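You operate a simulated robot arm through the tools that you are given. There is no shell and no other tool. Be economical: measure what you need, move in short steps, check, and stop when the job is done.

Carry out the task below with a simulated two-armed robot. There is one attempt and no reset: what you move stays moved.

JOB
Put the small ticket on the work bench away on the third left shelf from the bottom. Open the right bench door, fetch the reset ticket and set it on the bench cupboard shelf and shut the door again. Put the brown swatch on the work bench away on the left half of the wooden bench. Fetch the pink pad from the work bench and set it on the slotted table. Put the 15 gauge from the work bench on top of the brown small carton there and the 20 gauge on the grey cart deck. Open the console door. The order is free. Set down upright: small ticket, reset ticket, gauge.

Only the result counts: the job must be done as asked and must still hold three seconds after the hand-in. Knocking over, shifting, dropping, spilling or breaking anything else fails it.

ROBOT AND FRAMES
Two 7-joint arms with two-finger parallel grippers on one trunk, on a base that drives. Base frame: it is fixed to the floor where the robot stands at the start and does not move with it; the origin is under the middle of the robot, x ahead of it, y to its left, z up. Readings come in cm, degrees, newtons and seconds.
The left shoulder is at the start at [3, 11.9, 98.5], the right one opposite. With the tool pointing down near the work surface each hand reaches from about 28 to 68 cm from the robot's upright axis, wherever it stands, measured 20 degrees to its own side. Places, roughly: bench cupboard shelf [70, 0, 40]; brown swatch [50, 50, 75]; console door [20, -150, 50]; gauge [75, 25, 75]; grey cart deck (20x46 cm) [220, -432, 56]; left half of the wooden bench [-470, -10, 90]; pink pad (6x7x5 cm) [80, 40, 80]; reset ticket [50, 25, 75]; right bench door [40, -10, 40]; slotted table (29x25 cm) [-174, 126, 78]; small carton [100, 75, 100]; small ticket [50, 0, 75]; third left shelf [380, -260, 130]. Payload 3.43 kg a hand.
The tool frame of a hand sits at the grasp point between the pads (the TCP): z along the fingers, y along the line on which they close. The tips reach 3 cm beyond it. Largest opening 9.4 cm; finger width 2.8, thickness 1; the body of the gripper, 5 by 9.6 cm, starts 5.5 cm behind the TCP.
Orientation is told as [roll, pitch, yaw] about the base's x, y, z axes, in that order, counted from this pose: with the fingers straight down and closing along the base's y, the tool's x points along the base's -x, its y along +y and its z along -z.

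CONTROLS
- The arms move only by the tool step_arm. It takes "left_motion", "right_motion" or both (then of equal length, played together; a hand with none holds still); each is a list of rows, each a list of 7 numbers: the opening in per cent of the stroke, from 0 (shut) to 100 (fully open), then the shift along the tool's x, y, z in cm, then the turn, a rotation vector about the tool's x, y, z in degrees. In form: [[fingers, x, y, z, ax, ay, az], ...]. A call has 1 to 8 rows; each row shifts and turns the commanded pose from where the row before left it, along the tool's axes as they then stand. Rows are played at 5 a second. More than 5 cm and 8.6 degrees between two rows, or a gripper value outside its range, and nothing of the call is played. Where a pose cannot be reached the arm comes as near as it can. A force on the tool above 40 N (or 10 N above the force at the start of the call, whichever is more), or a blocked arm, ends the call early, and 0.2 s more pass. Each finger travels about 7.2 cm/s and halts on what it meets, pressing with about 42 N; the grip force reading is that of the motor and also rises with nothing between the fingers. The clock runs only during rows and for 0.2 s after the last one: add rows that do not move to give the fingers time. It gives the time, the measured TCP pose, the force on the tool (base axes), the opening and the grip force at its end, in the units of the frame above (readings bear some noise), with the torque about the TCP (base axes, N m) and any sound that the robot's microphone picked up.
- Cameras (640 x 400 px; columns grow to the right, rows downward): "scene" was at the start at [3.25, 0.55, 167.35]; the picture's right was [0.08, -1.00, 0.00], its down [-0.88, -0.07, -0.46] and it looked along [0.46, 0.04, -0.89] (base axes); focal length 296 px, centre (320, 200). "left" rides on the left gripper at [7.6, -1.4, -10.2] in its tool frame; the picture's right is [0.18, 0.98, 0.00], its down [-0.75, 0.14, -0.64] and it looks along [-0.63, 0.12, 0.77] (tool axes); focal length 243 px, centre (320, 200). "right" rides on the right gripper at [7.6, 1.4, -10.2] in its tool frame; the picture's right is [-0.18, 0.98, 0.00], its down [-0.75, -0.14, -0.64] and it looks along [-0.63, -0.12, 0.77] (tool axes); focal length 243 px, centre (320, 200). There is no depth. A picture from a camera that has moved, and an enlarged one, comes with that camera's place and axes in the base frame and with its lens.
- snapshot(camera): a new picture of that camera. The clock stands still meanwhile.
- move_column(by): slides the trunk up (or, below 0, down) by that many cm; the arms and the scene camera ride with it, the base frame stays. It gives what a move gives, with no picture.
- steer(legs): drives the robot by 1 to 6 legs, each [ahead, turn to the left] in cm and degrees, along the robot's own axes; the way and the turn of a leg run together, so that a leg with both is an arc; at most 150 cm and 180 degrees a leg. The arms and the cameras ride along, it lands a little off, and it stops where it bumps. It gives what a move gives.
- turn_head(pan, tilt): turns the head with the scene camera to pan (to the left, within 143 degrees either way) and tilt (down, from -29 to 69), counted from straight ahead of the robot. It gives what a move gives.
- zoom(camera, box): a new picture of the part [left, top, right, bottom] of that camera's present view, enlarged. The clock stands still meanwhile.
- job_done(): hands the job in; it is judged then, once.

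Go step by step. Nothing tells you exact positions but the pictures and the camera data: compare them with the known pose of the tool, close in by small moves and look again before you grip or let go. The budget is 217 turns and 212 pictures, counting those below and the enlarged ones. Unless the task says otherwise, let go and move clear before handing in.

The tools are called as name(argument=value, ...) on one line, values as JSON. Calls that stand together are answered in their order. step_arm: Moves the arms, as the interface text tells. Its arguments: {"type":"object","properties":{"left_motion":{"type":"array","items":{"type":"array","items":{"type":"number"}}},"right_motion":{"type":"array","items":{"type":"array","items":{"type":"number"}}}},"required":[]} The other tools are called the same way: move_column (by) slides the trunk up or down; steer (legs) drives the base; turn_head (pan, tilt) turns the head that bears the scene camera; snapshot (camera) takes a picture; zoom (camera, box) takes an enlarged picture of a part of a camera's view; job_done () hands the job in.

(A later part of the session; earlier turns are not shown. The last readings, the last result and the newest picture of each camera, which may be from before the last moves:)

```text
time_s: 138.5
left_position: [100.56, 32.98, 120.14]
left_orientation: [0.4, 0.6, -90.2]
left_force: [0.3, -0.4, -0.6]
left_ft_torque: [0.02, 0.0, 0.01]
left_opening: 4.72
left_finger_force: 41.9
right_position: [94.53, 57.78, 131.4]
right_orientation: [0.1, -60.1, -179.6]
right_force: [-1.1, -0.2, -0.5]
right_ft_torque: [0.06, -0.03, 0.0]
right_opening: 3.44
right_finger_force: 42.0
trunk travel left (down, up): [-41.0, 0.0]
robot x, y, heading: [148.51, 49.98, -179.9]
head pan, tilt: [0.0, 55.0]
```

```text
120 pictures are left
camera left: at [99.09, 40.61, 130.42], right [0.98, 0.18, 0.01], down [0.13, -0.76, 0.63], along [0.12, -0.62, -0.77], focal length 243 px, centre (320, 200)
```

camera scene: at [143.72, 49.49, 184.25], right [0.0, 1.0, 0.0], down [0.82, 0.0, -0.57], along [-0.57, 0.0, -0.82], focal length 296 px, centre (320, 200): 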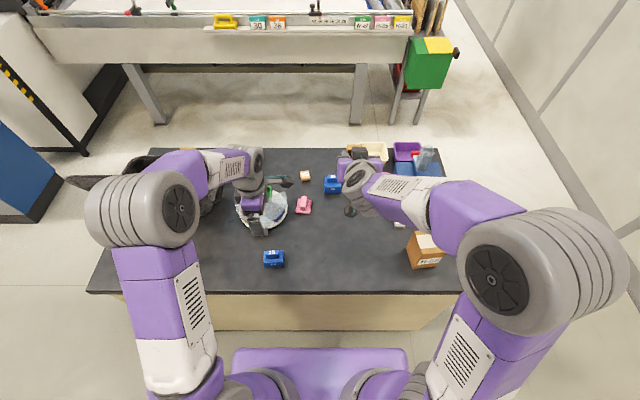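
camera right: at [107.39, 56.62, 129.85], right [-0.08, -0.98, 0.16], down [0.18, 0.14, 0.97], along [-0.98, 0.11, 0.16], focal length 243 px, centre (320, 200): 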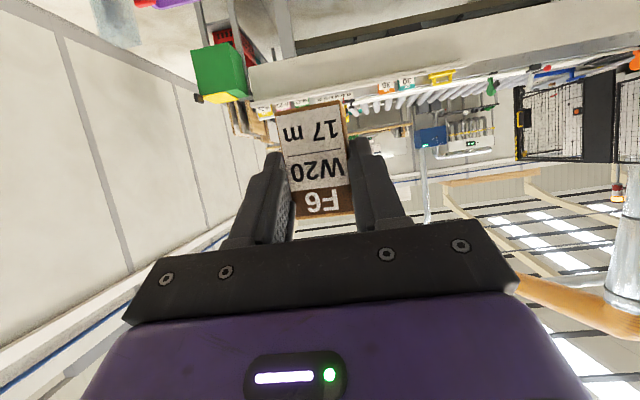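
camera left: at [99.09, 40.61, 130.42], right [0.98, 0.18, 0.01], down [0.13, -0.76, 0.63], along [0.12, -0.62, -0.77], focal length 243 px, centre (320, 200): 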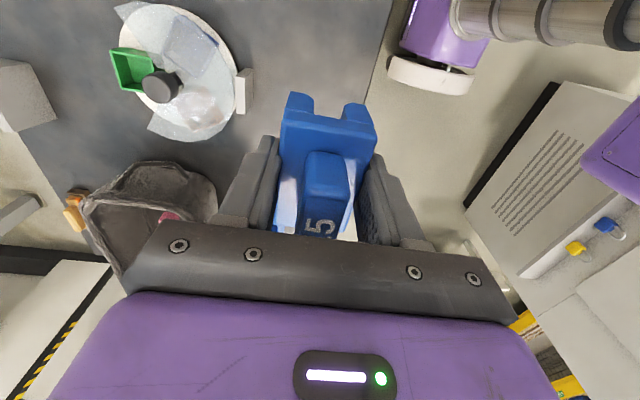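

Gauge 15 is held. Turning the base 55° right brings the left hand towards the carton.

steer(legs=[[0, -55]])

turn_head(pan=10, tilt=55)

snapshot(camera="scene")

snapshot(camera="left")

```text
time_s: 141.3
left_position: [107.17, 78.99, 120.03]
left_orientation: [0.4, 0.7, -145.1]
left_force: [0.3, 0.8, -0.6]
left_ft_torque: [-0.01, 0.02, 0.03]
left_opening: 4.71
left_finger_force: 42.1
right_position: [124.08, 98.14, 131.38]
right_orientation: [0.0, -60.0, 125.5]
right_force: [0.8, 0.3, -0.3]
right_ft_torque: [-0.02, -0.01, 0.02]
right_opening: 3.43
right_finger_force: 41.8
trunk travel left (down, up): [-41.0, 0.0]
robot x, y, heading: [148.34, 49.4, 125.3]
head pan, tilt: [0.0, 55.0]
```

```text
time_s: 142.1
left_position: [107.38, 79.01, 120.07]
left_orientation: [0.4, 0.7, -145.1]
left_force: [0.3, -0.1, -0.8]
left_ft_torque: [-0.01, 0.01, -0.02]
left_opening: 4.72
left_finger_force: 41.7
right_position: [124.03, 98.09, 131.17]
right_orientation: [0.0, -60.0, 125.7]
right_force: [0.0, 0.6, 0.8]
right_ft_torque: [0.0, 0.03, 0.01]
right_opening: 3.46
right_finger_force: 41.7
trunk travel left (down, up): [-41.0, 0.0]
robot x, y, heading: [147.91, 49.75, 125.7]
head pan, tilt: [10.0, 55.0]
```

```text
119 pictures are left
camera scene: at [144.67, 52.1, 184.25], right [0.7, 0.71, 0.0], down [0.58, -0.58, -0.57], along [-0.41, 0.4, -0.82], focal length 296 px, centre (320, 200)
```

scene: 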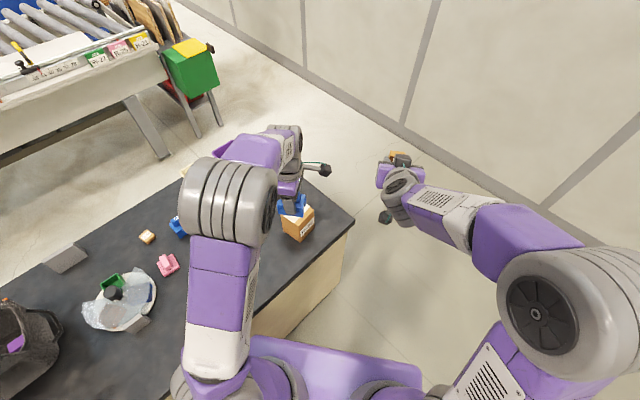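

```text
118 pictures are left
camera left: at [112.59, 84.53, 130.34], right [0.71, -0.7, 0.01], down [-0.55, -0.55, 0.63], along [-0.44, -0.46, -0.77], focal length 243 px, centre (320, 200)
```

left: 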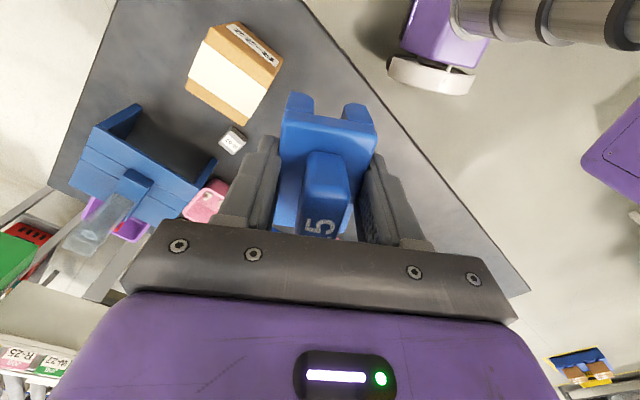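

Carton top is about (100, 85.5). I zoom both views to fix its top's centre and height.

zoom(camera="left", box=[160, 0, 320, 150])

zoom(camera="scene", box=[260, 180, 340, 260])

```text
2.67 times, centred on (240, 75) of left
camera zoom: at [112.59, 84.53, 130.34], right [0.71, -0.7, 0.01], down [-0.55, -0.55, 0.63], along [-0.44, -0.46, -0.77], focal length 647 px, centre (533, 533)
```

zoom: 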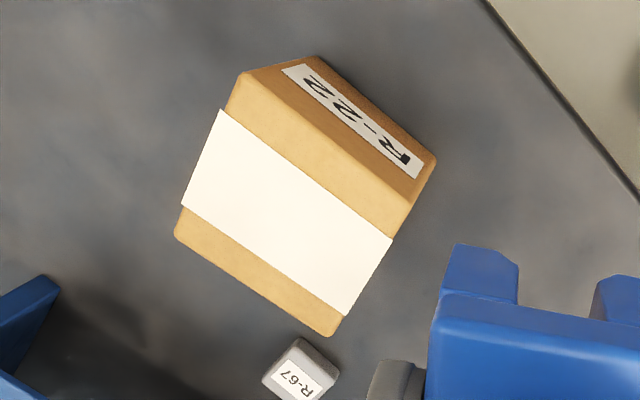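

```text
5.00 times, centred on (300, 220) of scene
camera zoom: at [144.67, 52.1, 184.25], right [0.7, 0.71, 0.0], down [0.58, -0.58, -0.57], along [-0.41, 0.4, -0.82], focal length 1479 px, centre (420, 100)
```

zoom: 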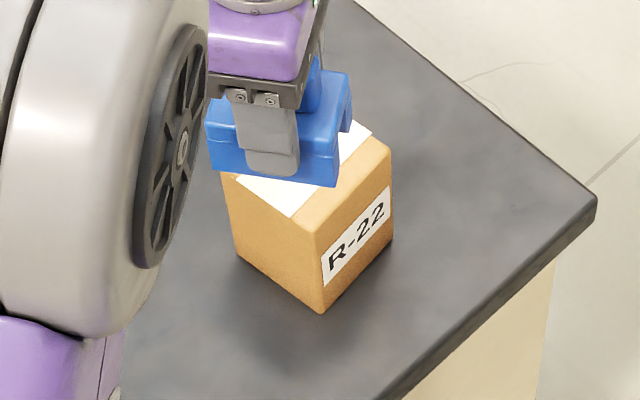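

Carton top spans x 94–101.8, y 82–91.3 at z ≈ 95. I rotate the gauge to align with it and move above its centre (97.9, 86.5).

step_arm(left_motion=[[0, 0, 0, 0, 0, 0, -7.8], [0, 0, 0, 0, 0, 0, -7.8], [0, 0, 0, 0, 0, 0, -7.8], [0, 0, 0, 0, 0, 0, -7.8], [0, 0, 0, 0, 0, 0, -7.8], [0, 0, 0, 0, 0, 0, -7.8], [0, 0, 0, 0, 0, 0, -7.8]])

step_arm(left_motion=[[0, 2.5, -3.13, 0, 0, 0, 0], [0, 2.5, -3.13, 1, 0, 0, 0], [0, 2.5, -3.13, 1, 0, 0, 0], [0, 0, 0, 3, 0, 0, 0], [0, 0, 0, 3, 0, 0, 0]])

zoom(camera="scene", box=[240, 140, 380, 260])

snapshot(camera="left")

```text
time_s: 143.7
left_position: [107.42, 79.06, 119.99]
left_orientation: [0.8, 0.1, -90.3]
left_force: [0.1, 0.0, -1.9]
left_ft_torque: [0.02, 0.0, 0.03]
left_opening: 4.69
left_finger_force: 42.0
right_position: [124.04, 98.15, 131.35]
right_orientation: [0.0, -60.1, 125.6]
right_force: [-0.7, 0.2, -0.6]
right_ft_torque: [0.01, 0.02, -0.01]
right_opening: 3.45
right_finger_force: 41.9
trunk travel left (down, up): [-41.0, 0.0]
robot x, y, heading: [148.16, 49.51, 125.1]
head pan, tilt: [10.0, 55.0]
```

```text
time_s: 144.9
left_position: [98.07, 86.6, 111.84]
left_orientation: [0.8, 0.1, -90.5]
left_force: [0.4, -0.4, -1.3]
left_ft_torque: [-0.02, -0.03, 0.03]
left_opening: 4.75
left_finger_force: 42.1
right_position: [124.11, 98.15, 131.33]
right_orientation: [0.0, -60.0, 125.6]
right_force: [0.3, 0.3, -0.5]
right_ft_torque: [-0.02, -0.02, 0.01]
right_opening: 3.44
right_finger_force: 42.0
trunk travel left (down, up): [-41.0, 0.0]
robot x, y, heading: [148.54, 49.63, 125.3]
head pan, tilt: [10.0, 55.0]
```

```text
3.33 times, centred on (310, 200) of scene
camera zoom: at [144.58, 52.15, 184.25], right [0.7, 0.71, 0.0], down [0.58, -0.58, -0.57], along [-0.41, 0.4, -0.82], focal length 986 px, centre (353, 200)
```

zoom: 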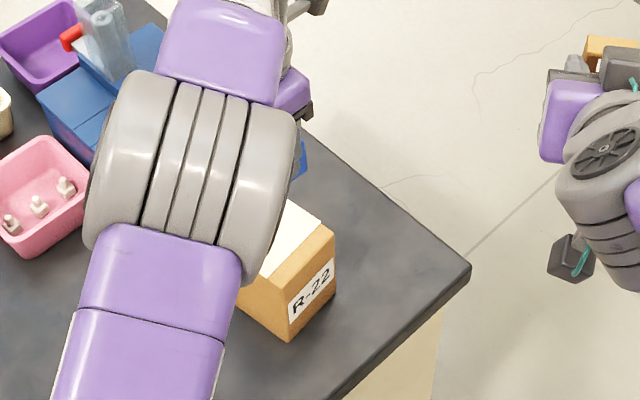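

```text
114 pictures are left
camera left: at [96.51, 94.25, 122.08], right [0.98, 0.18, 0.02], down [0.13, -0.76, 0.64], along [0.12, -0.63, -0.77], focal length 243 px, centre (320, 200)
```

left: 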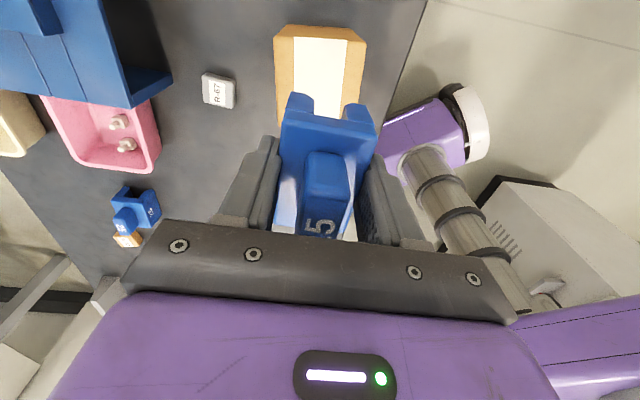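

The gauge is aligned over the carton. I lower until it touches.

step_arm(left_motion=[[0, 0, 0, 4, 0, 0, 0], [0, 0, 0, 3.5, 0, 0, 0], [0, 0, 0, 2, 0, 0, 0], [0, 0, 0, 0, 0, 0, 0]])

step_arm(left_motion=[[0, 0, 0, 0.4, 0, 0, 0], [0, 0, 0, 0.4, 0, 0, 0], [0, 0, 0, 0.4, 0, 0, 0], [0, 0, 0, 0.4, 0, 0, 0], [0, 0, 0, 0.4, 0, 0, 0], [0, 0, 0, 0, 0, 0, 0]])

snapshot(camera="left")

```text
time_s: 145.9
left_position: [98.15, 86.46, 102.35]
left_orientation: [0.8, 0.2, -90.5]
left_force: [0.7, 0.8, -1.5]
left_ft_torque: [0.03, 0.03, 0.0]
left_opening: 4.73
left_finger_force: 41.9
right_position: [124.11, 98.1, 131.37]
right_orientation: [0.0, -60.0, 125.7]
right_force: [0.1, 0.1, -0.7]
right_ft_torque: [-0.01, 0.02, 0.02]
right_opening: 3.44
right_finger_force: 41.7
trunk travel left (down, up): [-41.0, 0.0]
robot x, y, heading: [148.54, 48.96, 125.1]
head pan, tilt: [10.0, 55.0]
```

```text
time_s: 147.3
left_position: [98.14, 86.46, 100.34]
left_orientation: [0.8, 0.0, -90.6]
left_force: [0.4, 0.4, -1.7]
left_ft_torque: [0.05, 0.01, -0.02]
left_opening: 4.7
left_finger_force: 41.8
right_position: [124.16, 98.25, 131.35]
right_orientation: [0.1, -60.0, 125.5]
right_force: [-0.2, 0.0, 0.8]
right_ft_torque: [-0.01, -0.04, 0.0]
right_opening: 3.45
right_finger_force: 41.8
trunk travel left (down, up): [-41.0, 0.0]
robot x, y, heading: [147.84, 49.64, 124.9]
head pan, tilt: [10.0, 55.0]
```

```text
113 pictures are left
camera left: at [96.71, 94.22, 110.61], right [0.98, 0.18, 0.01], down [0.13, -0.76, 0.64], along [0.12, -0.63, -0.77], focal length 243 px, centre (320, 200)
```

left: 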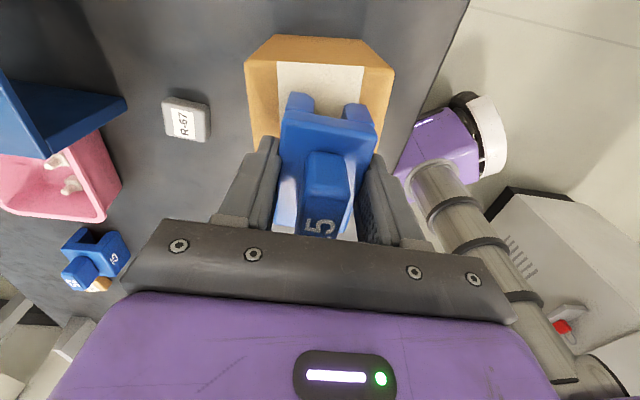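

Nearly there; small further steps.

step_arm(left_motion=[[0, 0, 0, 0.3, 0, 0, 0], [0, 0, 0, 0.3, 0, 0, 0], [0, 0, 0, 0.3, 0, 0, 0], [0, 0, 0, 0, 0, 0, 0]])

```text
time_s: 148.3
left_position: [98.15, 86.55, 100.04]
left_orientation: [0.4, 0.7, -90.4]
left_force: [-1.0, -4.7, 38.1]
left_ft_torque: [0.37, 0.67, 0.05]
left_opening: 4.73
left_finger_force: 42.5
right_position: [124.28, 97.95, 131.52]
right_orientation: [0.1, -60.1, 125.5]
right_force: [0.6, 0.0, -0.4]
right_ft_torque: [-0.03, -0.02, -0.03]
right_opening: 3.47
right_finger_force: 41.8
trunk travel left (down, up): [-41.0, 0.0]
robot x, y, heading: [148.3, 49.52, 125.3]
head pan, tilt: [10.0, 55.0]
```

Contact. I ease off, open, and rise.

step_arm(left_motion=[[0, 0, 0, -0.5, 0, 0, 0], [70, 0, 0, 0, 0, 0, 0], [100, 0, 0, 0, 0, 0, 0], [100, 0, 0, 0, 0, 0, 0], [100, 0, 0, -3, 0, 0, 0], [100, 0, 0, -4, 0, 0, 0], [100, 0, 0, -5, 0, 0, 0], [100, 0, 0, -5, 0, 0, 0]])

step_arm(left_motion=[[100, -2.5, 3, -3, 0, 0, 0], [100, -2.5, 3, -3, 0, 0, 0], [100, -2.5, 3, -3, 0, 0, 0], [100, 0, 0, -4, 0, 0, 0]])

snapshot(camera="left")

zoom(camera="scene", box=[240, 140, 380, 260])

```text
time_s: 150.1
left_position: [98.04, 86.41, 117.11]
left_orientation: [0.9, 0.2, -90.4]
left_force: [-0.3, -0.3, 0.5]
left_ft_torque: [0.03, -0.02, -0.02]
left_opening: 9.4
left_finger_force: 0.1
right_position: [124.23, 98.07, 131.37]
right_orientation: [0.0, -60.1, 125.7]
right_force: [-0.1, 0.3, -0.7]
right_ft_torque: [-0.01, -0.01, 0.01]
right_opening: 3.47
right_finger_force: 42.3
trunk travel left (down, up): [-41.0, 0.0]
robot x, y, heading: [148.32, 49.63, 125.1]
head pan, tilt: [10.0, 55.0]
```

```text
time_s: 151.1
left_position: [106.81, 78.89, 130.26]
left_orientation: [0.8, 0.0, -90.5]
left_force: [0.0, -0.1, -0.9]
left_ft_torque: [-0.01, 0.03, 0.01]
left_opening: 9.41
left_finger_force: 0.0
right_position: [124.11, 98.12, 131.37]
right_orientation: [0.1, -59.9, 125.6]
right_force: [-0.3, -1.0, -0.4]
right_ft_torque: [-0.02, 0.01, 0.01]
right_opening: 3.48
right_finger_force: 42.2
trunk travel left (down, up): [-41.0, 0.0]
robot x, y, heading: [148.07, 49.53, 125.1]
head pan, tilt: [10.0, 55.0]
```

```text
112 pictures are left
camera left: at [105.34, 86.61, 140.52], right [0.98, 0.18, 0.01], down [0.13, -0.76, 0.64], along [0.12, -0.63, -0.77], focal length 243 px, centre (320, 200)
```

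left: 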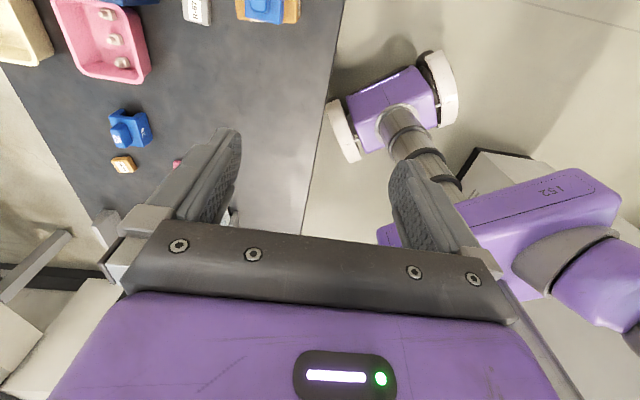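

```text
3.33 times, centred on (310, 200) of scene
camera zoom: at [144.67, 52.06, 184.25], right [0.7, 0.71, 0.0], down [0.58, -0.58, -0.57], along [-0.41, 0.4, -0.82], focal length 986 px, centre (353, 200)
```

zoom: 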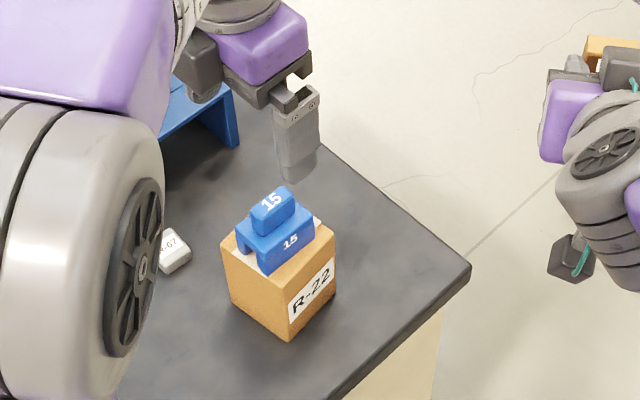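

Gauge 15 stands on the carton. Now I drive to gauge 20: turn to +y, reverse 40 cm, and face the bench again.

steer(legs=[[0, -35], [-40, 0], [0, 90]])

step_arm(left_motion=[[100, 0, 0, 0, 0, 0, 7.9], [100, 0, 0, 0, 0, 0, 7.9], [100, 0, 0, 0, 0, 0, 7.9], [100, 0, 0, 0, 0, 0, 7.9], [100, 0, 0, 0, 0, 0, 7.9], [100, 0, 0, 0, 0, 0, 7.9], [100, 0, 0, 0, 0, 0, 7.9]])

turn_head(pan=0, tilt=55)

snapshot(camera="scene")

snapshot(camera="left")

```text
time_s: 159.1
left_position: [100.74, -8.59, 130.15]
left_orientation: [0.8, 0.1, -33.9]
left_force: [-0.6, -0.3, -1.0]
left_ft_torque: [-0.01, 0.01, 0.02]
left_opening: 9.39
left_finger_force: 0.0
right_position: [94.23, 16.13, 131.33]
right_orientation: [0.1, -59.9, -177.8]
right_force: [0.6, -0.2, 0.4]
right_ft_torque: [-0.05, -0.01, -0.02]
right_opening: 3.45
right_finger_force: 42.3
trunk travel left (down, up): [-41.0, 0.0]
robot x, y, heading: [147.98, 9.64, -178.5]
head pan, tilt: [10.0, 55.0]
```

```text
time_s: 160.7
left_position: [100.77, -8.61, 130.25]
left_orientation: [0.4, 0.8, -89.3]
left_force: [-0.2, -0.4, 0.1]
left_ft_torque: [-0.01, 0.02, 0.0]
left_opening: 9.4
left_finger_force: 0.1
right_position: [94.25, 16.24, 131.32]
right_orientation: [0.0, -60.0, -177.8]
right_force: [0.4, -0.2, -0.4]
right_ft_torque: [0.02, -0.01, -0.03]
right_opening: 3.46
right_finger_force: 41.9
trunk travel left (down, up): [-41.0, 0.0]
robot x, y, heading: [147.76, 9.59, -178.4]
head pan, tilt: [10.0, 55.0]
```

```text
time_s: 161.4
left_position: [100.9, -8.63, 130.29]
left_orientation: [0.4, 0.7, -89.1]
left_force: [-0.4, 0.6, -0.2]
left_ft_torque: [0.01, 0.04, -0.02]
left_opening: 9.42
left_finger_force: 0.0
right_position: [94.26, 16.27, 131.29]
right_orientation: [0.0, -60.0, -177.8]
right_force: [0.0, -0.6, -1.0]
right_ft_torque: [0.01, -0.01, 0.03]
right_opening: 3.45
right_finger_force: 42.3
trunk travel left (down, up): [-41.0, 0.0]
robot x, y, heading: [148.11, 9.87, -178.3]
head pan, tilt: [0.0, 55.0]
```

```text
110 pictures are left
camera scene: at [143.91, 9.41, 184.25], right [-0.03, 1.0, 0.0], down [0.82, 0.03, -0.57], along [-0.57, -0.02, -0.82], focal length 296 px, centre (320, 200)
```

scene: 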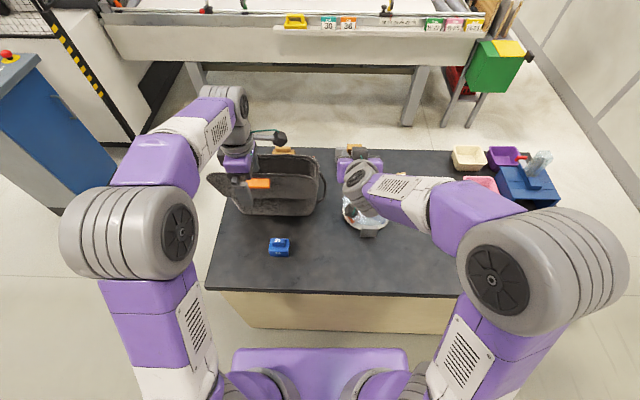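

```text
109 pictures are left
camera left: at [99.14, -1.2, 140.61], right [0.98, 0.2, 0.01], down [0.15, -0.76, 0.63], along [0.13, -0.62, -0.77], focal length 243 px, centre (320, 200)
```

left: 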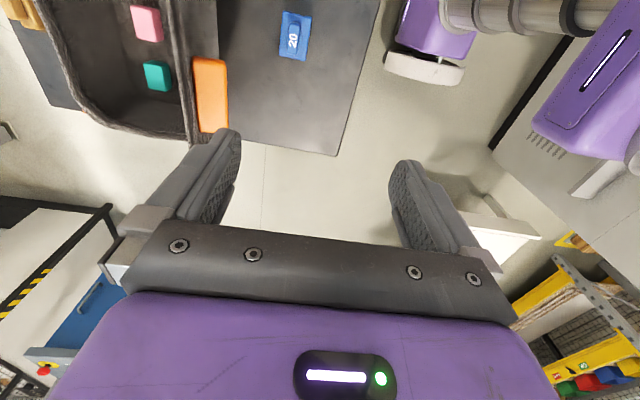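

The case lid's top sits close behind gauge 20 (x ≈ 91, up to z ≈ 117), so I'll grasp it side-to-side with the tool tilted 30°, wrist leaning away from the lid.

step_arm(left_motion=[[100, 0, 0, 0, 0, 0, 8.5], [100, 0, 0, 0, 0, 0, 8.5], [100, 0, 0, 0, 0, 0, 8.5], [100, 0, 0, 0, 0, 0, 8.5], [100, 0, 0, 0, 0, 0, 8.5], [100, 0, 0, 0, 0, 0, 8.5], [100, 0, 0, 0, 0, 0, 8.5], [100, 0, 0, 0, 0, 0, 8.5]])

step_arm(left_motion=[[100, 0, 0, 0, 0, 0, 8.5], [100, 0, 0, 0, 0, 0, 8.5], [100, 0, 0, 0, 0, 0, 2.5], [100, 0, 0, 0, 0, -7.5, 0], [100, 0, 0, 0, 0, -7.5, 0], [100, 0, 0, 0, 0, -7.5, 0], [100, 0, 0, 0, 0, -7.5, 0]])

snapshot(camera="left")

```text
time_s: 163.2
left_position: [100.73, -8.64, 130.15]
left_orientation: [-0.7, 0.6, -157.4]
left_force: [-0.1, -0.3, 0.2]
left_ft_torque: [0.01, 0.02, 0.0]
left_opening: 9.39
left_finger_force: 0.0
right_position: [94.35, 16.13, 131.23]
right_orientation: [-0.1, -60.1, -177.8]
right_force: [-0.2, 0.9, -0.7]
right_ft_torque: [-0.02, -0.01, 0.01]
right_opening: 3.45
right_finger_force: 42.5
trunk travel left (down, up): [-41.0, 0.0]
robot x, y, heading: [148.57, 9.43, -178.0]
head pan, tilt: [0.0, 55.0]
```

```text
time_s: 164.8
left_position: [100.81, -8.64, 130.22]
left_orientation: [-0.9, -29.8, -176.2]
left_force: [-0.3, 0.3, -1.0]
left_ft_torque: [0.0, -0.01, -0.01]
left_opening: 9.38
left_finger_force: 0.0
right_position: [94.39, 16.33, 131.4]
right_orientation: [0.1, -60.1, -177.8]
right_force: [-0.5, -0.2, -1.0]
right_ft_torque: [0.04, 0.0, 0.01]
right_opening: 3.47
right_finger_force: 42.0
trunk travel left (down, up): [-41.0, 0.0]
robot x, y, heading: [148.01, 9.23, -178.3]
head pan, tilt: [0.0, 55.0]
```

```text
108 pictures are left
camera left: at [112.45, -6.64, 135.4], right [0.22, -0.97, -0.1], down [-0.33, -0.17, 0.93], along [-0.92, -0.17, -0.35], focal length 243 px, centre (320, 200)
```

left: 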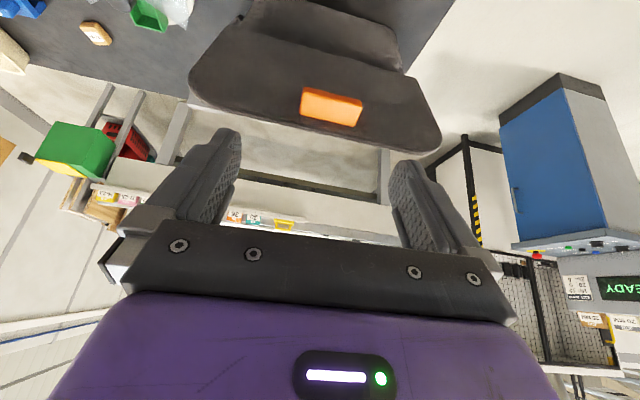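

I descend to the pre-grasp behind gauge 20, keeping clear of the lid.

step_arm(left_motion=[[100, 2.57, -0.2, 3.69, 0, 0, 0], [100, 2.57, -0.2, 3.69, 0, 0, 0], [100, 2.57, -0.2, 3.69, 0, 0, 0], [100, 2.57, -0.2, 3.69, 0, 0, 0], [100, 2.57, -0.2, 3.69, 0, 0, 0], [100, 2.57, -0.2, 3.69, 0, 0, 0], [100, 2.57, -0.2, 3.69, 0, 0, 0]])

snapshot(camera="left")

zoom(camera="scene", box=[200, 150, 360, 290])

```text
time_s: 166.4
left_position: [103.49, -6.71, 98.73]
left_orientation: [-0.8, -29.6, -176.3]
left_force: [0.2, -0.6, -0.4]
left_ft_torque: [-0.02, 0.02, 0.04]
left_opening: 9.4
left_finger_force: 0.1
right_position: [94.22, 16.27, 131.29]
right_orientation: [0.0, -60.0, -177.8]
right_force: [-0.7, 0.4, -0.8]
right_ft_torque: [0.02, -0.04, 0.03]
right_opening: 3.45
right_finger_force: 41.8
trunk travel left (down, up): [-41.0, 0.0]
robot x, y, heading: [148.32, 9.27, -178.1]
head pan, tilt: [0.0, 55.0]
```

```text
107 pictures are left
camera left: at [115.02, -4.66, 103.93], right [0.22, -0.97, -0.1], down [-0.33, -0.17, 0.93], along [-0.92, -0.17, -0.36], focal length 243 px, centre (320, 200)
```

left: 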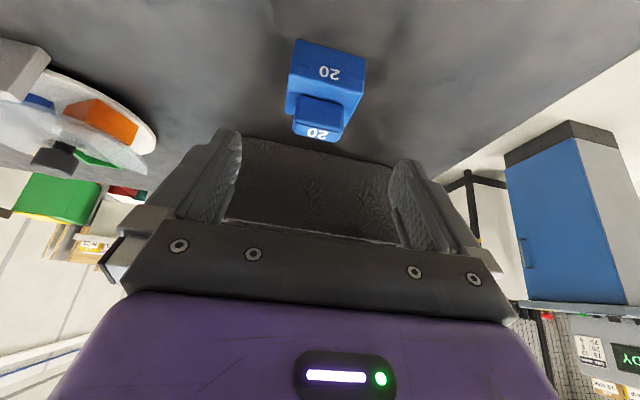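

```text
2.86 times, centred on (280, 220) of scene
camera zoom: at [143.79, 9.37, 184.25], right [-0.03, 1.0, 0.0], down [0.82, 0.03, -0.57], along [-0.57, -0.02, -0.82], focal length 845 px, centre (434, 143)
```

zoom: 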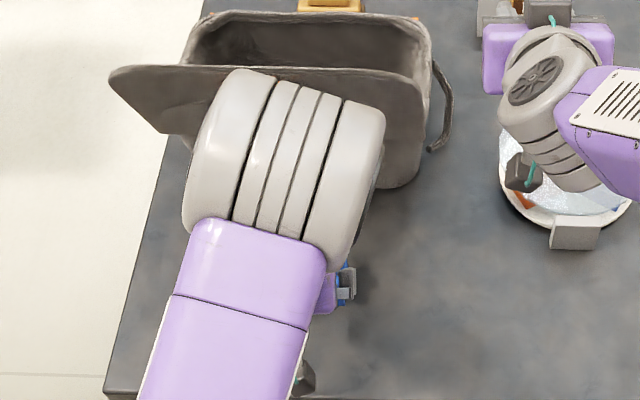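

Gauge 20 is ahead along the tool axis at (96, -7.1). Advance 14 cm.

step_arm(left_motion=[[100, 0, 0, 3.5, 0, 0, 0], [100, -0.1, 0, 3.5, 0, 0, 0], [100, -0.1, 0, 3, 0, 0, 0]])

snapshot(camera="left")

```text
time_s: 167.2
left_position: [98.31, -6.8, 90.42]
left_orientation: [-0.9, -29.6, -176.2]
left_force: [-0.7, -0.2, 0.1]
left_ft_torque: [0.02, 0.04, 0.02]
left_opening: 9.38
left_finger_force: 0.0
right_position: [94.25, 16.14, 131.29]
right_orientation: [-0.1, -60.1, -177.8]
right_force: [-1.2, -0.8, 0.1]
right_ft_torque: [-0.01, -0.01, 0.0]
right_opening: 3.43
right_finger_force: 41.6
trunk travel left (down, up): [-41.0, 0.0]
robot x, y, heading: [147.94, 9.19, -178.5]
head pan, tilt: [0.0, 55.0]
```

```text
105 pictures are left
camera left: at [109.97, -4.77, 95.58], right [0.22, -0.97, -0.1], down [-0.33, -0.17, 0.93], along [-0.92, -0.17, -0.36], focal length 243 px, centre (320, 200)
```

left: 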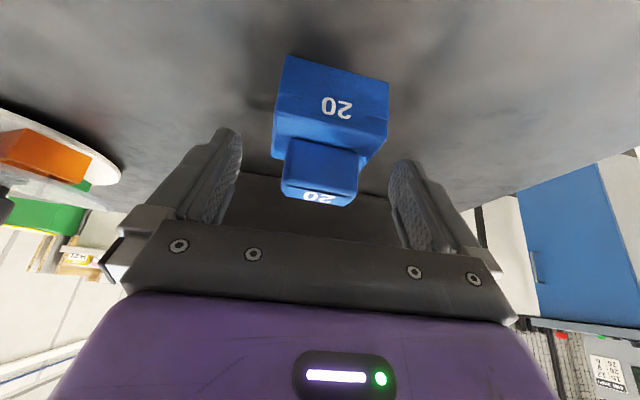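

Straddling well. Final 4 cm, then grip and lift.

step_arm(left_motion=[[100, 0, 0.2, 2, 0, 0, 0], [100, 0, 0, 2, 0, 0, 0], [0, 0, 0, 0, 0, 0, 0], [0, 0, 0, 0, 0, 0, 0], [0, 0, 0, 0, 0, 0, 0]])

snapshot(camera="left")

```text
time_s: 168.4
left_position: [96.57, -7.07, 87.02]
left_orientation: [-0.9, -29.6, -176.3]
left_force: [0.1, 0.9, 0.1]
left_ft_torque: [-0.04, 0.0, -0.02]
left_opening: 7.38
left_finger_force: 41.9
right_position: [94.32, 16.15, 131.37]
right_orientation: [0.1, -60.0, -177.9]
right_force: [-0.5, 0.2, -0.1]
right_ft_torque: [0.04, 0.01, 0.0]
right_opening: 3.44
right_finger_force: 42.7
trunk travel left (down, up): [-41.0, 0.0]
robot x, y, heading: [148.46, 9.26, -178.3]
head pan, tilt: [0.0, 55.0]
```

```text
104 pictures are left
camera left: at [108.11, -5.06, 92.15], right [0.22, -0.97, -0.1], down [-0.33, -0.17, 0.93], along [-0.92, -0.17, -0.36], focal length 243 px, centre (320, 200)
```

left: 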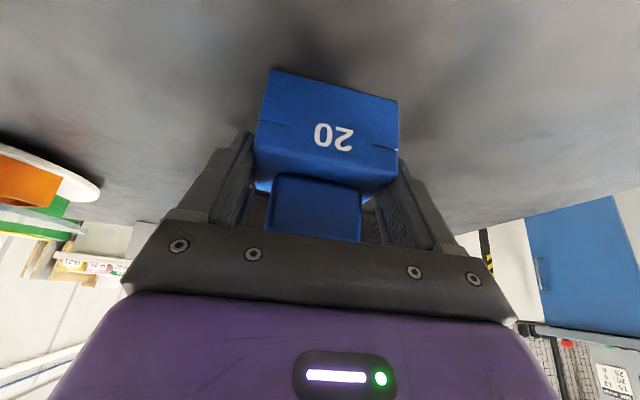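

Gripped. I retreat along the tool axis away from the lid and then straight up.

step_arm(left_motion=[[0, -0.5, 0, -1, 0, 0, 0], [0, 0, 0, -4, 0, 0, 0], [0, 0, 0, -4.5, 0, 0, 0], [0, 0, 0, -4.5, 0, 0, 0], [0, -2.4, 0, -4, 0, 0, 0], [0, -2.4, 0, -4, 0, 0, 0], [0, -2.4, 0, -4, 0, 0, 0], [0, -2.4, 0, -4, 0, 0, 0]])

step_arm(left_motion=[[0, -2.4, 0, -4, 0, 0, 0], [0, -2.4, 0, -4, 0, 0, 0], [0, 0, 0, 0, 0, 0, 0]])

snapshot(camera="left")

snapshot(camera="scene")

```text
time_s: 170.2
left_position: [102.78, -7.5, 118.03]
left_orientation: [-0.9, -29.6, -176.2]
left_force: [0.0, 0.2, -1.2]
left_ft_torque: [-0.02, 0.01, -0.03]
left_opening: 7.37
left_finger_force: 41.9
right_position: [94.32, 16.19, 131.4]
right_orientation: [0.2, -60.1, -177.8]
right_force: [1.3, -0.1, 0.0]
right_ft_torque: [0.02, 0.02, 0.02]
right_opening: 3.43
right_finger_force: 41.8
trunk travel left (down, up): [-41.0, 0.0]
robot x, y, heading: [148.5, 9.52, -177.9]
head pan, tilt: [0.0, 55.0]
```

```text
time_s: 171.0
left_position: [102.17, -7.6, 127.4]
left_orientation: [-0.8, -29.4, -176.2]
left_force: [0.1, 0.0, -2.2]
left_ft_torque: [0.02, -0.01, 0.03]
left_opening: 7.33
left_finger_force: 42.2
right_position: [94.23, 16.25, 131.26]
right_orientation: [-0.1, -60.0, -177.7]
right_force: [-0.2, 0.3, -0.1]
right_ft_torque: [-0.01, -0.05, 0.02]
right_opening: 3.45
right_finger_force: 42.1
trunk travel left (down, up): [-41.0, 0.0]
robot x, y, heading: [148.24, 9.24, -178.1]
head pan, tilt: [0.0, 55.0]
```

```text
103 pictures are left
camera left: at [113.81, -5.44, 132.51], right [0.22, -0.97, -0.1], down [-0.33, -0.17, 0.93], along [-0.92, -0.17, -0.36], focal length 243 px, centre (320, 200)
```

left: 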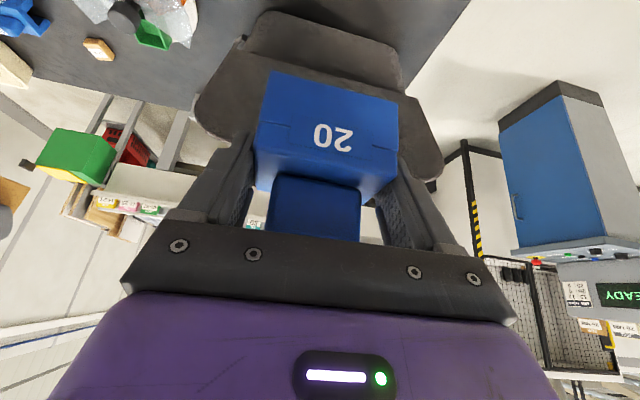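

```text
102 pictures are left
camera scene: at [143.78, 9.41, 184.25], right [-0.03, 1.0, 0.0], down [0.82, 0.03, -0.57], along [-0.57, -0.02, -0.82], focal length 296 px, centre (320, 200)
```

scene: 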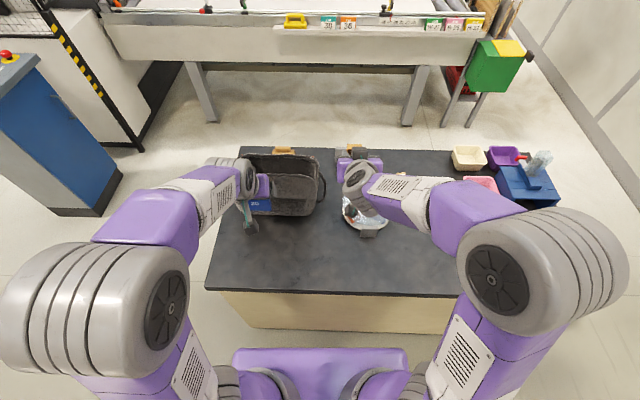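

Gauge 20 is held upright. I now drive out of the aisle and toward the rack/cart area.

steer(legs=[[0, 88], [80, 0], [0, -17], [110, 0]])

turn_head(pan=15, tilt=30)

snapshot(camera="scene")

```text
time_s: 185.3
left_position: [120.65, -225.97, 127.42]
left_orientation: [-0.9, -29.6, -104.5]
left_force: [0.1, -0.3, -1.4]
left_ft_torque: [0.0, -0.01, 0.0]
left_opening: 7.36
left_finger_force: 42.1
right_position: [95.53, -226.24, 131.28]
right_orientation: [0.0, -60.0, -106.1]
right_force: [-0.1, -0.6, -0.7]
right_ft_torque: [0.01, -0.02, 0.01]
right_opening: 3.43
right_finger_force: 41.4
trunk travel left (down, up): [-41.0, 0.0]
robot x, y, heading: [119.09, -177.17, -106.4]
head pan, tilt: [0.0, 55.0]
```

```text
time_s: 186.2
left_position: [120.68, -225.86, 127.39]
left_orientation: [-0.8, -29.5, -104.5]
left_force: [0.0, 0.6, -2.0]
left_ft_torque: [0.0, 0.0, -0.02]
left_opening: 7.36
left_finger_force: 41.6
right_position: [95.63, -226.15, 131.26]
right_orientation: [0.0, -60.0, -106.2]
right_force: [-0.1, -0.4, -0.4]
right_ft_torque: [0.01, -0.01, -0.03]
right_opening: 3.48
right_finger_force: 41.9
trunk travel left (down, up): [-41.0, 0.0]
robot x, y, heading: [119.11, -176.93, -106.2]
head pan, tilt: [15.0, 30.0]
```

```text
101 pictures are left
camera scene: at [119.43, -183.23, 187.85], right [-1.0, 0.03, 0.0], down [0.01, 0.5, -0.87], along [-0.02, -0.87, -0.5], focal length 296 px, centre (320, 200)
```

scene: 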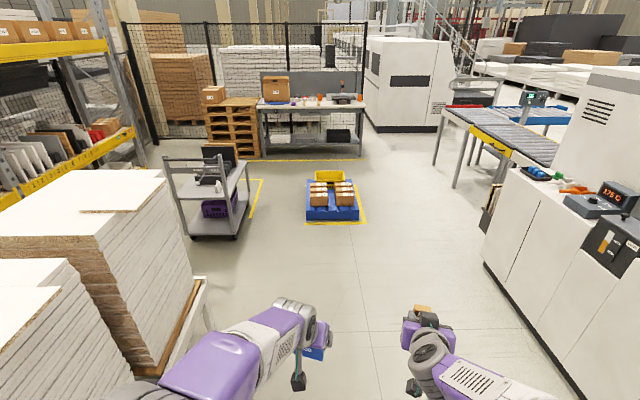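

I see the cart at about x 201–255, y -410..-460, beyond the stacks. I drive along the lane to face the cart.

steer(legs=[[0, 15], [150, 0], [88, 0], [0, 91]])

turn_head(pan=0, tilt=40)

snapshot(camera="scene")

```text
time_s: 202.7
left_position: [157.81, -403.24, 127.38]
left_orientation: [-0.8, -29.6, -1.5]
left_force: [-0.5, 0.9, -0.9]
left_ft_torque: [0.03, 0.03, 0.02]
left_opening: 7.39
left_finger_force: 41.7
right_position: [163.54, -427.53, 131.31]
right_orientation: [0.0, -59.9, -3.2]
right_force: [0.2, 0.5, -0.6]
right_ft_torque: [-0.01, -0.02, -0.03]
right_opening: 3.45
right_finger_force: 41.9
trunk travel left (down, up): [-41.0, 0.0]
robot x, y, heading: [111.02, -416.09, -3.5]
head pan, tilt: [15.0, 30.0]
```

```text
time_s: 203.4
left_position: [157.9, -403.18, 127.29]
left_orientation: [-0.7, -29.5, -1.6]
left_force: [-0.1, 0.1, -1.9]
left_ft_torque: [0.01, 0.01, -0.02]
left_opening: 7.37
left_finger_force: 42.7
right_position: [163.67, -427.55, 131.32]
right_orientation: [0.0, -60.0, -3.1]
right_force: [0.6, -0.2, 0.7]
right_ft_torque: [-0.03, 0.01, 0.0]
right_opening: 3.47
right_finger_force: 42.3
trunk travel left (down, up): [-41.0, 0.0]
robot x, y, heading: [110.59, -415.87, -3.7]
head pan, tilt: [0.0, 40.0]
```

```text
100 pictures are left
camera scene: at [116.01, -416.21, 186.32], right [-0.06, -1.0, 0.0], down [-0.64, 0.04, -0.77], along [0.76, -0.05, -0.64], focal length 296 px, centre (320, 200)
```

scene: 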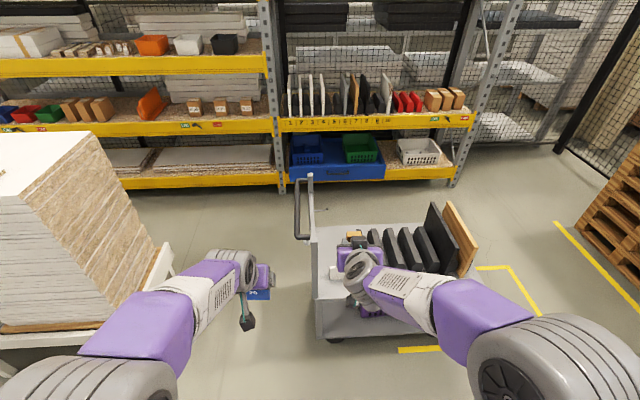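

Left bay of the rack is ahead-left; the third shelf from the bottom is the one with the orange and white boxes. First the cart: a closer look.

zoom(camera="scene", box=[280, 170, 500, 350])

snapshot(camera="left")

zoom(camera="scene", box=[0, 0, 280, 200])

```text
2.22 times, centred on (390, 260) of scene
camera zoom: at [116.01, -416.21, 186.32], right [-0.06, -1.0, 0.0], down [-0.64, 0.04, -0.77], along [0.76, -0.05, -0.64], focal length 657 px, centre (164, 67)
```

zoom: 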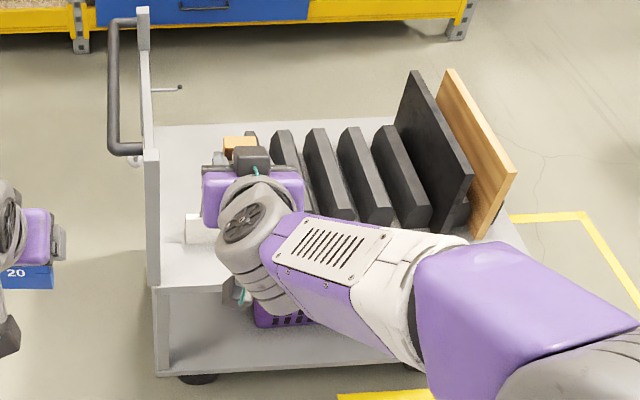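

```text
98 pictures are left
camera left: at [146.12, -404.1, 132.49], right [-0.13, 0.99, -0.1], down [0.34, 0.14, 0.93], along [0.93, 0.08, -0.36], focal length 243 px, centre (320, 200)
```

left: 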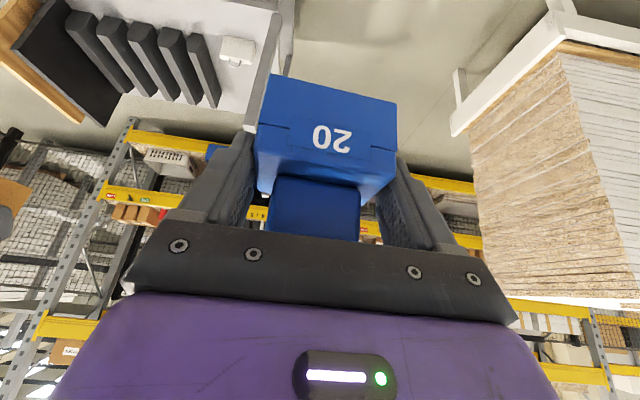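

```text
2.00 times, centred on (140, 100) of scene
camera zoom: at [116.01, -416.21, 186.32], right [-0.06, -1.0, 0.0], down [-0.64, 0.04, -0.77], along [0.76, -0.05, -0.64], focal length 592 px, centre (680, 400)
```

zoom: 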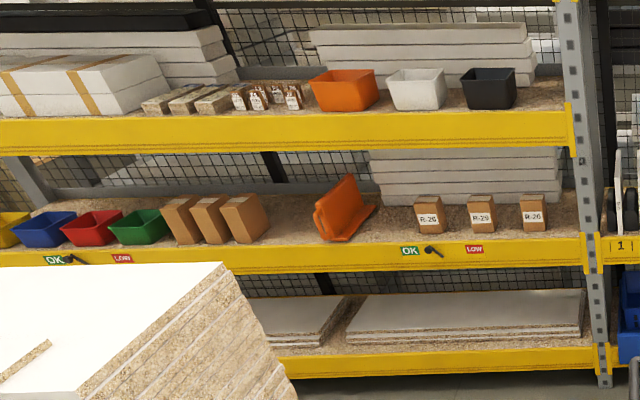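

The cart has a tall push-handle frame on its left side, and a blue dolly stands to my right. I go round to the cart's near-right so the left arm stays clear of the handle frame.

steer(legs=[[37, 0], [0, -70], [59, 0], [0, 94]])

turn_head(pan=0, tilt=55)

snapshot(camera="scene")

snapshot(camera="left")

```text
time_s: 212.6
left_position: [195.67, -512.69, 127.2]
left_orientation: [-0.9, -29.5, -66.1]
left_force: [0.9, -0.6, -2.2]
left_ft_torque: [0.0, 0.0, -0.02]
left_opening: 7.35
left_finger_force: 41.9
right_position: [176.24, -528.26, 131.25]
right_orientation: [0.0, -60.1, -67.7]
right_force: [-1.2, 0.9, 0.7]
right_ft_torque: [0.0, 0.03, 0.0]
right_opening: 3.43
right_finger_force: 41.8
trunk travel left (down, up): [-41.0, 0.0]
robot x, y, heading: [163.82, -475.54, -68.3]
head pan, tilt: [0.0, 40.0]
stopped in leg 4: the robot was blocked; the commanded pose is now the measured one
```

```text
time_s: 213.3
left_position: [195.72, -512.68, 127.28]
left_orientation: [-0.8, -29.6, -66.2]
left_force: [0.4, 0.0, -1.7]
left_ft_torque: [-0.01, -0.03, 0.01]
left_opening: 7.35
left_finger_force: 41.9
right_position: [176.08, -528.3, 131.36]
right_orientation: [0.0, -59.9, -67.8]
right_force: [-1.0, -0.1, 0.4]
right_ft_torque: [0.03, -0.01, -0.01]
right_opening: 3.44
right_finger_force: 41.7
trunk travel left (down, up): [-41.0, 0.0]
robot x, y, heading: [164.26, -475.21, -68.4]
head pan, tilt: [0.0, 55.0]
```

```text
96 pictures are left
camera scene: at [165.42, -479.26, 184.26], right [-0.93, -0.37, 0.0], down [-0.3, 0.76, -0.57], along [0.21, -0.53, -0.82], focal length 296 px, centre (320, 200)
```

scene: 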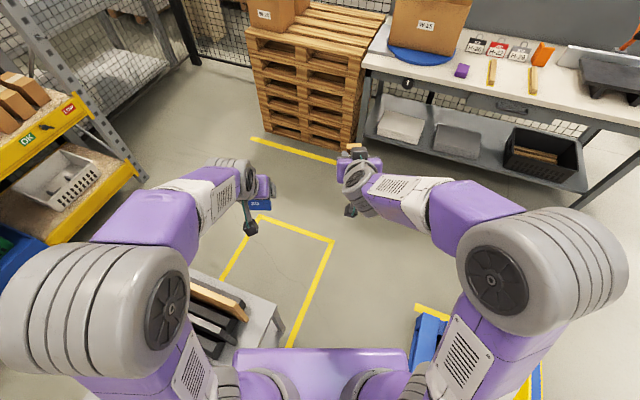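

```text
95 pictures are left
camera left: at [189.75, -502.42, 132.5], right [0.84, 0.54, -0.1], down [0.27, -0.25, 0.93], along [0.47, -0.81, -0.36], focal length 243 px, centre (320, 200)
```

left: 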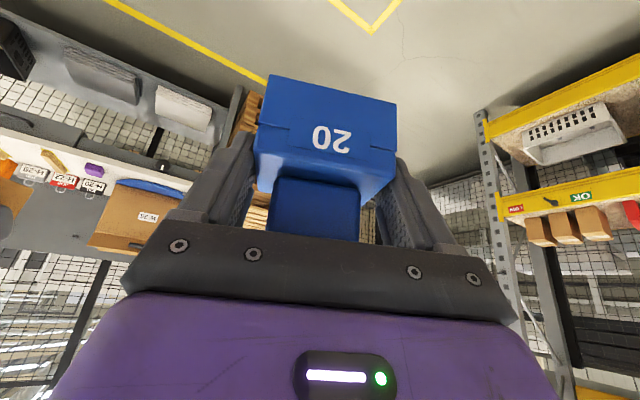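

Turning is blocked here between cart and dolly. Better plan: back out, and go backwards through the gap to the cart's far side, where the left arm works away from the handle frame. First back out.

steer(legs=[[-60, 0]])

turn_head(pan=-30, tilt=55)

snapshot(camera="scene")

```text
time_s: 216.7
left_position: [173.54, -456.97, 127.33]
left_orientation: [-0.8, -29.6, -66.1]
left_force: [-0.6, -0.3, -0.8]
left_ft_torque: [-0.03, -0.01, -0.01]
left_opening: 7.34
left_finger_force: 42.2
right_position: [154.0, -472.64, 131.43]
right_orientation: [0.0, -60.0, -67.5]
right_force: [0.7, -0.5, 0.0]
right_ft_torque: [0.0, 0.02, 0.0]
right_opening: 3.45
right_finger_force: 42.2
trunk travel left (down, up): [-41.0, 0.0]
robot x, y, heading: [141.88, -419.68, -67.9]
head pan, tilt: [0.0, 55.0]
```

```text
time_s: 217.7
left_position: [173.44, -456.92, 127.49]
left_orientation: [-0.8, -29.6, -66.1]
left_force: [-0.3, 0.7, -1.1]
left_ft_torque: [0.03, 0.0, 0.02]
left_opening: 7.33
left_finger_force: 41.9
right_position: [154.03, -472.49, 131.24]
right_orientation: [0.1, -60.0, -67.6]
right_force: [0.4, -0.3, -0.2]
right_ft_torque: [-0.01, -0.01, 0.03]
right_opening: 3.42
right_finger_force: 42.1
trunk travel left (down, up): [-41.0, 0.0]
robot x, y, heading: [141.67, -419.87, -68.1]
head pan, tilt: [-30.0, 55.0]
```

```text
94 pictures are left
camera scene: at [139.49, -424.09, 184.25], right [-0.99, 0.14, 0.0], down [0.11, 0.81, -0.57], along [-0.08, -0.57, -0.82], focal length 296 px, centre (320, 200)
```

scene: 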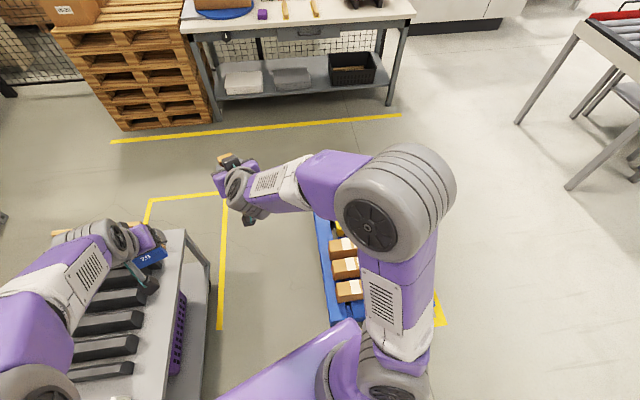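

Nothing appears shifted. I continue: turn, back up to the gap's line, and face -x.

steer(legs=[[0, -22], [-32, 0], [0, -90]])

turn_head(pan=140, tilt=40)

snapshot(camera="scene")

turn_head(pan=-140, tilt=40)

snapshot(camera="scene")

```text
time_s: 224.8
left_position: [95.37, -403.65, 127.36]
left_orientation: [-0.9, -29.6, -177.7]
left_force: [-0.3, 0.5, -1.6]
left_ft_torque: [-0.01, -0.03, 0.01]
left_opening: 7.34
left_finger_force: 42.4
right_position: [87.99, -379.65, 131.34]
right_orientation: [0.0, -59.9, -179.3]
right_force: [0.1, -0.8, 0.1]
right_ft_torque: [-0.04, 0.0, 0.0]
right_opening: 3.43
right_finger_force: 42.2
trunk travel left (down, up): [-41.0, 0.0]
robot x, y, heading: [141.47, -387.5, -179.9]
head pan, tilt: [-30.0, 55.0]
```

```text
time_s: 227.3
left_position: [95.37, -403.59, 127.37]
left_orientation: [-0.7, -29.7, -177.7]
left_force: [0.9, -0.7, -2.0]
left_ft_torque: [-0.02, -0.01, -0.02]
left_opening: 7.35
left_finger_force: 42.5
right_position: [88.04, -379.7, 131.17]
right_orientation: [0.0, -60.0, -179.3]
right_force: [0.0, -0.4, -0.6]
right_ft_torque: [0.01, 0.01, 0.0]
right_opening: 3.44
right_finger_force: 42.6
trunk travel left (down, up): [-41.0, 0.0]
robot x, y, heading: [141.49, -388.01, -180.2]
head pan, tilt: [140.0, 40.0]
```

```text
93 pictures are left
camera scene: at [151.1, -393.24, 186.32], right [-0.64, -0.77, 0.0], down [-0.49, 0.41, -0.77], along [0.59, -0.49, -0.64], focal length 296 px, centre (320, 200)
```

scene: 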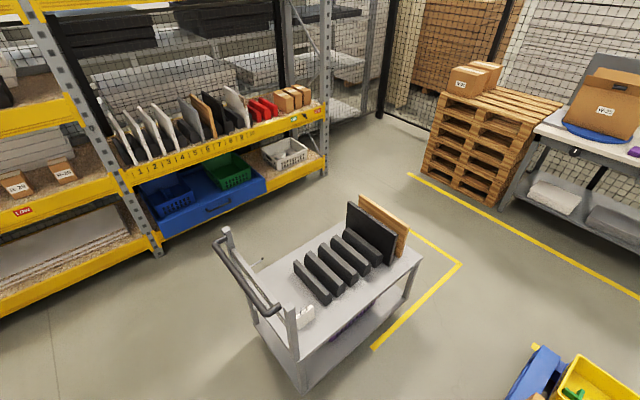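

```text
time_s: 231.2
left_position: [95.32, -403.64, 127.34]
left_orientation: [-0.8, -29.7, -177.8]
left_force: [-0.2, 0.0, -2.0]
left_ft_torque: [0.0, -0.01, 0.01]
left_opening: 7.32
left_finger_force: 42.0
right_position: [87.9, -379.65, 131.41]
right_orientation: [0.0, -60.1, -179.3]
right_force: [0.2, -0.3, -0.8]
right_ft_torque: [-0.04, -0.02, -0.01]
right_opening: 3.43
right_finger_force: 41.9
trunk travel left (down, up): [-41.0, 0.0]
robot x, y, heading: [141.26, -387.45, -179.5]
head pan, tilt: [-140.0, 40.0]
```

```text
92 pictures are left
camera scene: at [151.06, -382.31, 186.32], right [0.65, -0.76, 0.0], down [-0.49, -0.42, -0.77], along [0.58, 0.49, -0.64], focal length 296 px, centre (320, 200)
```

scene: 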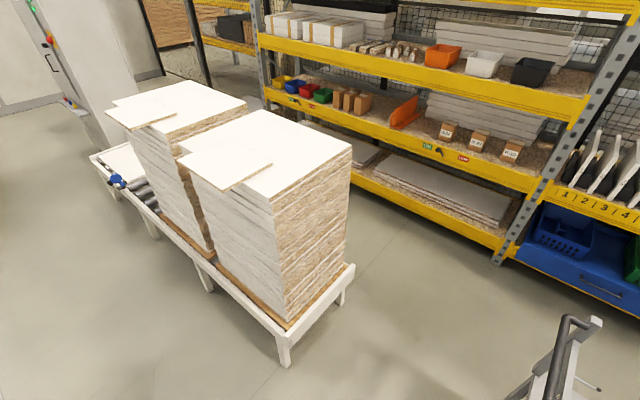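

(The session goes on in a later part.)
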